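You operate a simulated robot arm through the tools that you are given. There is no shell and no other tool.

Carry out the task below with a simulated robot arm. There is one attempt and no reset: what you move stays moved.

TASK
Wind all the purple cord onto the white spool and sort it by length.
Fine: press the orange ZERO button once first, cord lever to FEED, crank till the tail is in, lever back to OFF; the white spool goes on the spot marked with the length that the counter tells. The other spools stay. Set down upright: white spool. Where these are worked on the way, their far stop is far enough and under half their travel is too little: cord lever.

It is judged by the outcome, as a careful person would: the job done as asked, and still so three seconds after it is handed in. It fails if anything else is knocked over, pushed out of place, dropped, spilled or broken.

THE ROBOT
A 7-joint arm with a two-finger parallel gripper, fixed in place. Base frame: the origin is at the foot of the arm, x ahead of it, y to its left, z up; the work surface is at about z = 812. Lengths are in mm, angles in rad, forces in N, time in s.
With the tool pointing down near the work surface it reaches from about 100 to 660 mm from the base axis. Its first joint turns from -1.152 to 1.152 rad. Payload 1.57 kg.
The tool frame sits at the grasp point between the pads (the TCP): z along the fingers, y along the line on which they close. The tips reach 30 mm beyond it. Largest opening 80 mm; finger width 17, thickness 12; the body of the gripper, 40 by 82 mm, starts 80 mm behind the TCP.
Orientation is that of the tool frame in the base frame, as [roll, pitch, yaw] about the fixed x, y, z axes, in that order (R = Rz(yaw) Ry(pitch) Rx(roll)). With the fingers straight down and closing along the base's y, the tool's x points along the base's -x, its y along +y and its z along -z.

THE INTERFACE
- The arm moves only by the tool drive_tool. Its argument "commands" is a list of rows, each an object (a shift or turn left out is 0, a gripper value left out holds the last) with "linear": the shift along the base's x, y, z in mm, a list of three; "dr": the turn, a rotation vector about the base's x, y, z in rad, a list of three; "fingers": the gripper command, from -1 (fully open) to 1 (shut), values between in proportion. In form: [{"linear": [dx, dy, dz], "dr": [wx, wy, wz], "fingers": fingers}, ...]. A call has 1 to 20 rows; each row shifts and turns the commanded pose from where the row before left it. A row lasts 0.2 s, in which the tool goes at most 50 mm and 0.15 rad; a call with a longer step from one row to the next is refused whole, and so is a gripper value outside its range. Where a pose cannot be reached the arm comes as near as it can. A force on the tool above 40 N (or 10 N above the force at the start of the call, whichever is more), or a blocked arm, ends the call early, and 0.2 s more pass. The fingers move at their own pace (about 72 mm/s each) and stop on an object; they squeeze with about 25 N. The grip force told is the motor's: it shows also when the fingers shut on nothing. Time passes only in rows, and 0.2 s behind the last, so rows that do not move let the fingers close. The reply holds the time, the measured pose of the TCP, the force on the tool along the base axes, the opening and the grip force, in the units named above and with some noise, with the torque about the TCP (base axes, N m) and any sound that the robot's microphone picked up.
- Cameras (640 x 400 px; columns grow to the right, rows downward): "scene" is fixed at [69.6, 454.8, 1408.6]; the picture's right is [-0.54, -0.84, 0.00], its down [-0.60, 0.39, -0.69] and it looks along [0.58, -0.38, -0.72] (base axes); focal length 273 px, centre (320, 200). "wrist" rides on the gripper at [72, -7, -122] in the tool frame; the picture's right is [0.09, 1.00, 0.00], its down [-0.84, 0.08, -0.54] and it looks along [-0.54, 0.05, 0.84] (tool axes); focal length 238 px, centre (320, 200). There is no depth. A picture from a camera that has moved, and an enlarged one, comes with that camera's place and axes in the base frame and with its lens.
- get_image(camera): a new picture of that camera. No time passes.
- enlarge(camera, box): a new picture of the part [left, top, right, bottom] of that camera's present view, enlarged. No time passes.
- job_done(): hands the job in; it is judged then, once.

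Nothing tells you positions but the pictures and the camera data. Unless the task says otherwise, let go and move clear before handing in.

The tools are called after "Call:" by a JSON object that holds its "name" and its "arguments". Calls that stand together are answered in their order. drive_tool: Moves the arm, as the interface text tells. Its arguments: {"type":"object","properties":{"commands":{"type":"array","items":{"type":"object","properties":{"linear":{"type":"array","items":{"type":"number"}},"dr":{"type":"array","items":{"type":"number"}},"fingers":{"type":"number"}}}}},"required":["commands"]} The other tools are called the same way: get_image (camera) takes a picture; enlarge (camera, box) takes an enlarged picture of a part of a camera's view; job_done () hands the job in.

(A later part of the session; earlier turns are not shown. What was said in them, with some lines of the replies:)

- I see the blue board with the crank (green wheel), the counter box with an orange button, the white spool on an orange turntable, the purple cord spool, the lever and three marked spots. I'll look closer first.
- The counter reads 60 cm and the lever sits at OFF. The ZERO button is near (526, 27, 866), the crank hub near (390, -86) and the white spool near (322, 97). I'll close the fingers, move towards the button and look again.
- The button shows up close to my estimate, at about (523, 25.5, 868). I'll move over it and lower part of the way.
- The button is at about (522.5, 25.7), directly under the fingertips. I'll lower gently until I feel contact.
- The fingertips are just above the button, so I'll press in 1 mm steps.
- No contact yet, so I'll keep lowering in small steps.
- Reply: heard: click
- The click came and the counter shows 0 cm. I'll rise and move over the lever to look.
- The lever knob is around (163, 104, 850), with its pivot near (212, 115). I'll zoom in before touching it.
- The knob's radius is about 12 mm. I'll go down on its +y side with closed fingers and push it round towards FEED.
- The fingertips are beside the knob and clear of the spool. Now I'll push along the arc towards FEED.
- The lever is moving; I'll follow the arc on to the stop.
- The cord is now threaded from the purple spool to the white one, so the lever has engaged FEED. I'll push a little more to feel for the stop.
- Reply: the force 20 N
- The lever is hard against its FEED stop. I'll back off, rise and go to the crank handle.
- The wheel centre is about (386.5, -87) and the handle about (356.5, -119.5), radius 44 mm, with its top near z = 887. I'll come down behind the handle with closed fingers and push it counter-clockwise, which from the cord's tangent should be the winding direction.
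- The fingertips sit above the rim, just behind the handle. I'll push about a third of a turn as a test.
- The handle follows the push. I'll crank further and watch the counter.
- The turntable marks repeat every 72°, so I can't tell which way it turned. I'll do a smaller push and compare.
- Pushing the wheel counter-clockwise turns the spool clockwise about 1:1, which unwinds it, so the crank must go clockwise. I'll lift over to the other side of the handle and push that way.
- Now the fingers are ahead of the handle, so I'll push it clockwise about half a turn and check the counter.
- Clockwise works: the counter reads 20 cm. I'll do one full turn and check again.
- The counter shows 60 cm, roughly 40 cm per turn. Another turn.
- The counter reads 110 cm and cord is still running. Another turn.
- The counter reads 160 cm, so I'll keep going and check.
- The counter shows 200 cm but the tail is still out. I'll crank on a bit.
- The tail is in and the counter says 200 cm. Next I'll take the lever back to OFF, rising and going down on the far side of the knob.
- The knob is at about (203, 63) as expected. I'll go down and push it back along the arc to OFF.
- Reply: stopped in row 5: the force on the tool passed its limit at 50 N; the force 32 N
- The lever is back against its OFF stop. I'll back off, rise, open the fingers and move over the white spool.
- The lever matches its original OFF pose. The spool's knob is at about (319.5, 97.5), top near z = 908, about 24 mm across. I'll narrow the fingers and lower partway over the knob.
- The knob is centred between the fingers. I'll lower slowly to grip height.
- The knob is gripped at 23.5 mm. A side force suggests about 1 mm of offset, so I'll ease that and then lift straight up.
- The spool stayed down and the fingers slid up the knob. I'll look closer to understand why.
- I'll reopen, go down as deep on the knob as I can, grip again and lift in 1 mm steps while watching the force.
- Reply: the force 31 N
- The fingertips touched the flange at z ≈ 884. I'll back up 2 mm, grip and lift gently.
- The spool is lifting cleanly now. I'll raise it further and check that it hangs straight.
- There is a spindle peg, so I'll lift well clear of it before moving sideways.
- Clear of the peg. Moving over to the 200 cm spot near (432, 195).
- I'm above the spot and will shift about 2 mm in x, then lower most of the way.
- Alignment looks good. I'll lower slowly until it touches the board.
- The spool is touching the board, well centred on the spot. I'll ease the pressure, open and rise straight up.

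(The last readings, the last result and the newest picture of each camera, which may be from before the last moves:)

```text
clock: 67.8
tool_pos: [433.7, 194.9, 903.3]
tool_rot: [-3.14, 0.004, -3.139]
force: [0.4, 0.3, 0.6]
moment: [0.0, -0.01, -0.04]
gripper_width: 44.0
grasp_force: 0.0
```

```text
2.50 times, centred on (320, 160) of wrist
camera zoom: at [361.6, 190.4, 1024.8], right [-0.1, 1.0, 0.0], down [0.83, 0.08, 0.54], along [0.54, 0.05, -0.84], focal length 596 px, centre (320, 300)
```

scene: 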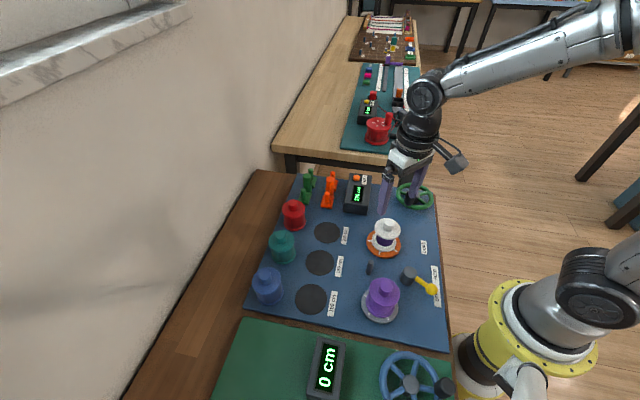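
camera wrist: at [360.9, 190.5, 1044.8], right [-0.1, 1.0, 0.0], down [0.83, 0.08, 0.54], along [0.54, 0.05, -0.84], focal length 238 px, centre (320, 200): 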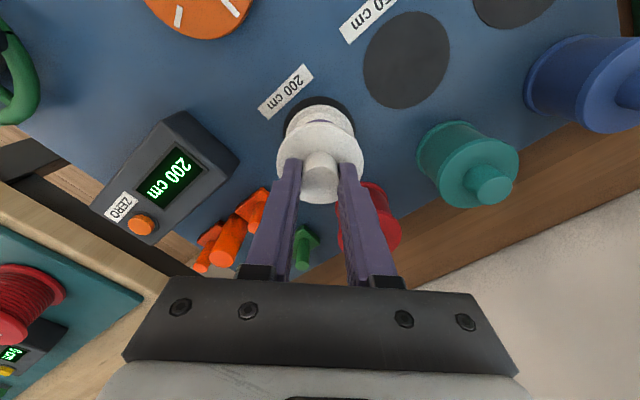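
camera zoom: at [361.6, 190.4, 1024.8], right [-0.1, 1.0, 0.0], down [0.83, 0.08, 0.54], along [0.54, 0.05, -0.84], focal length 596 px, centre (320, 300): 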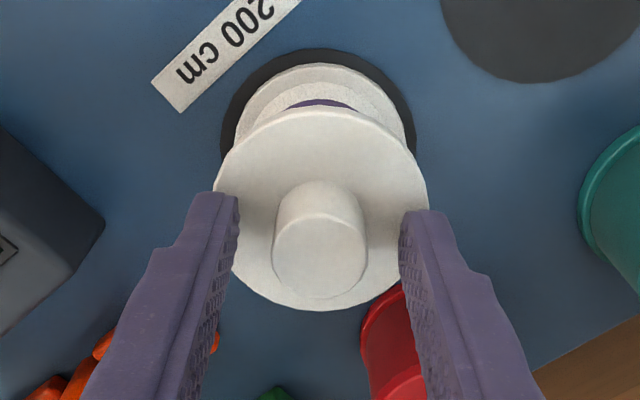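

The spool stands freely on the spot and the fingers are clear of the knob. Rising straight up and away.

Call:
{"name": "drive_tool", "arguments": {"commands": [{"linear": [0, 0, 10]}, {"linear": [0, 0, 20]}, {"linear": [0, 0, 40]}, {"linear": [0, 0, 45]}, {"linear": [-20, -30, 20]}, {"linear": [-20, -40, 0]}, {"linear": [0, -40, 0]}, {"linear": [0, -20, 0]}, {"linear": [0, 0, 0]}]}}

Call:
{"name": "get_image", "arguments": {"camera": "scene"}}

Call:
{"name": "enlarge", "arguments": {"camera": "scene", "box": [240, 165, 450, 330]}}

Call:
{"name": "get_image", "arguments": {"camera": "wrist"}}

```text
clock: 69.8
tool_pos: [392.8, 65.2, 1039.6]
tool_rot: [-3.139, 0.003, -3.137]
force: [0.1, -0.4, -0.5]
moment: [-0.02, -0.02, 0.02]
gripper_width: 44.0
grasp_force: 0.1
```

```text
taken
```

scene: 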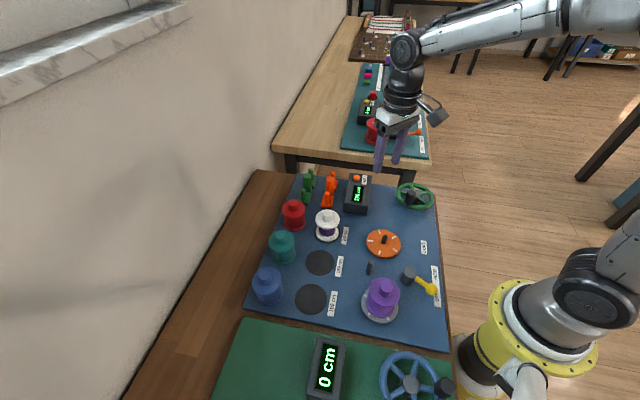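

```text
2.42 times, centred on (345, 248) of scene
camera zoom: at [69.6, 454.8, 1408.6], right [-0.54, -0.84, 0.0], down [-0.6, 0.39, -0.69], along [0.58, -0.38, -0.72], focal length 662 px, centre (259, 85)
```

zoom: 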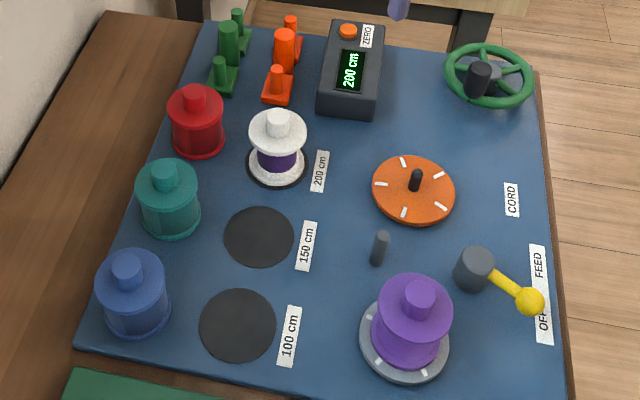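

```text
taken
camera wrist: at [321.3, 60.3, 1159.6], right [-0.1, 1.0, 0.0], down [0.83, 0.08, 0.54], along [0.54, 0.05, -0.84], focal length 238 px, centre (320, 200)
```

wrist: 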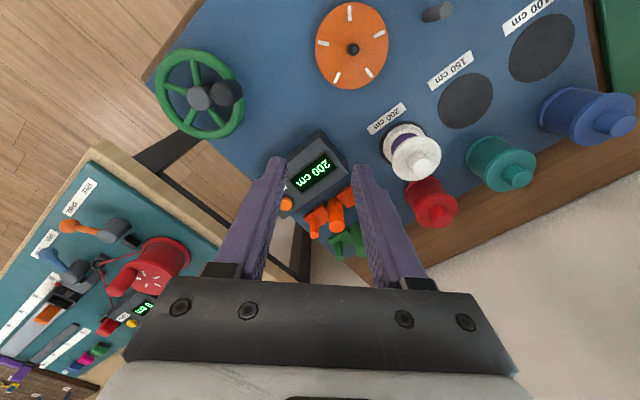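

Call:
{"name": "enlarge", "arguments": {"camera": "scene", "box": [300, 165, 390, 250]}}

```text
4.71 times, centred on (345, 208) of scene
camera zoom: at [69.6, 454.8, 1408.6], right [-0.54, -0.84, 0.0], down [-0.6, 0.39, -0.69], along [0.58, -0.38, -0.72], focal length 1284 px, centre (202, 165)
```

zoom: 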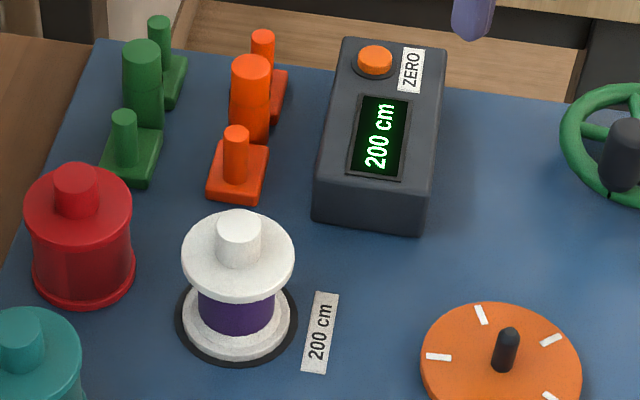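

The counter reads 200 cm, the white spool stands upright on the 200 cm spot, the lever is at OFF and the other spools have not moved. Handing in.

Call:
{"name": "job_done", "arguments": {}}

```text
The job is handed in.
```

All the purple cord is wound onto the white spool, which stands upright on the 200 cm spot to match the counter's 200 cm.

- **Counter:** I pressed ZERO once at the start; it clicked and went from 60 cm to 0 cm.
- **Cranking:** My first push on the crank went the wrong way for a bit over a turn. The counter stayed at 0 and the purple spool did not turn. I then cranked the other way until the tail was in.
- **Lever:** I moved it to its FEED stop before cranking and back to its OFF stop afterwards.
- **Spool:** The first grip on the white spool slipped off its knob, so I gripped lower and lifted it clear of its spindle.

In the last pictures nothing else had been knocked over or moved out of place. The gripper was open and clear when I handed in.
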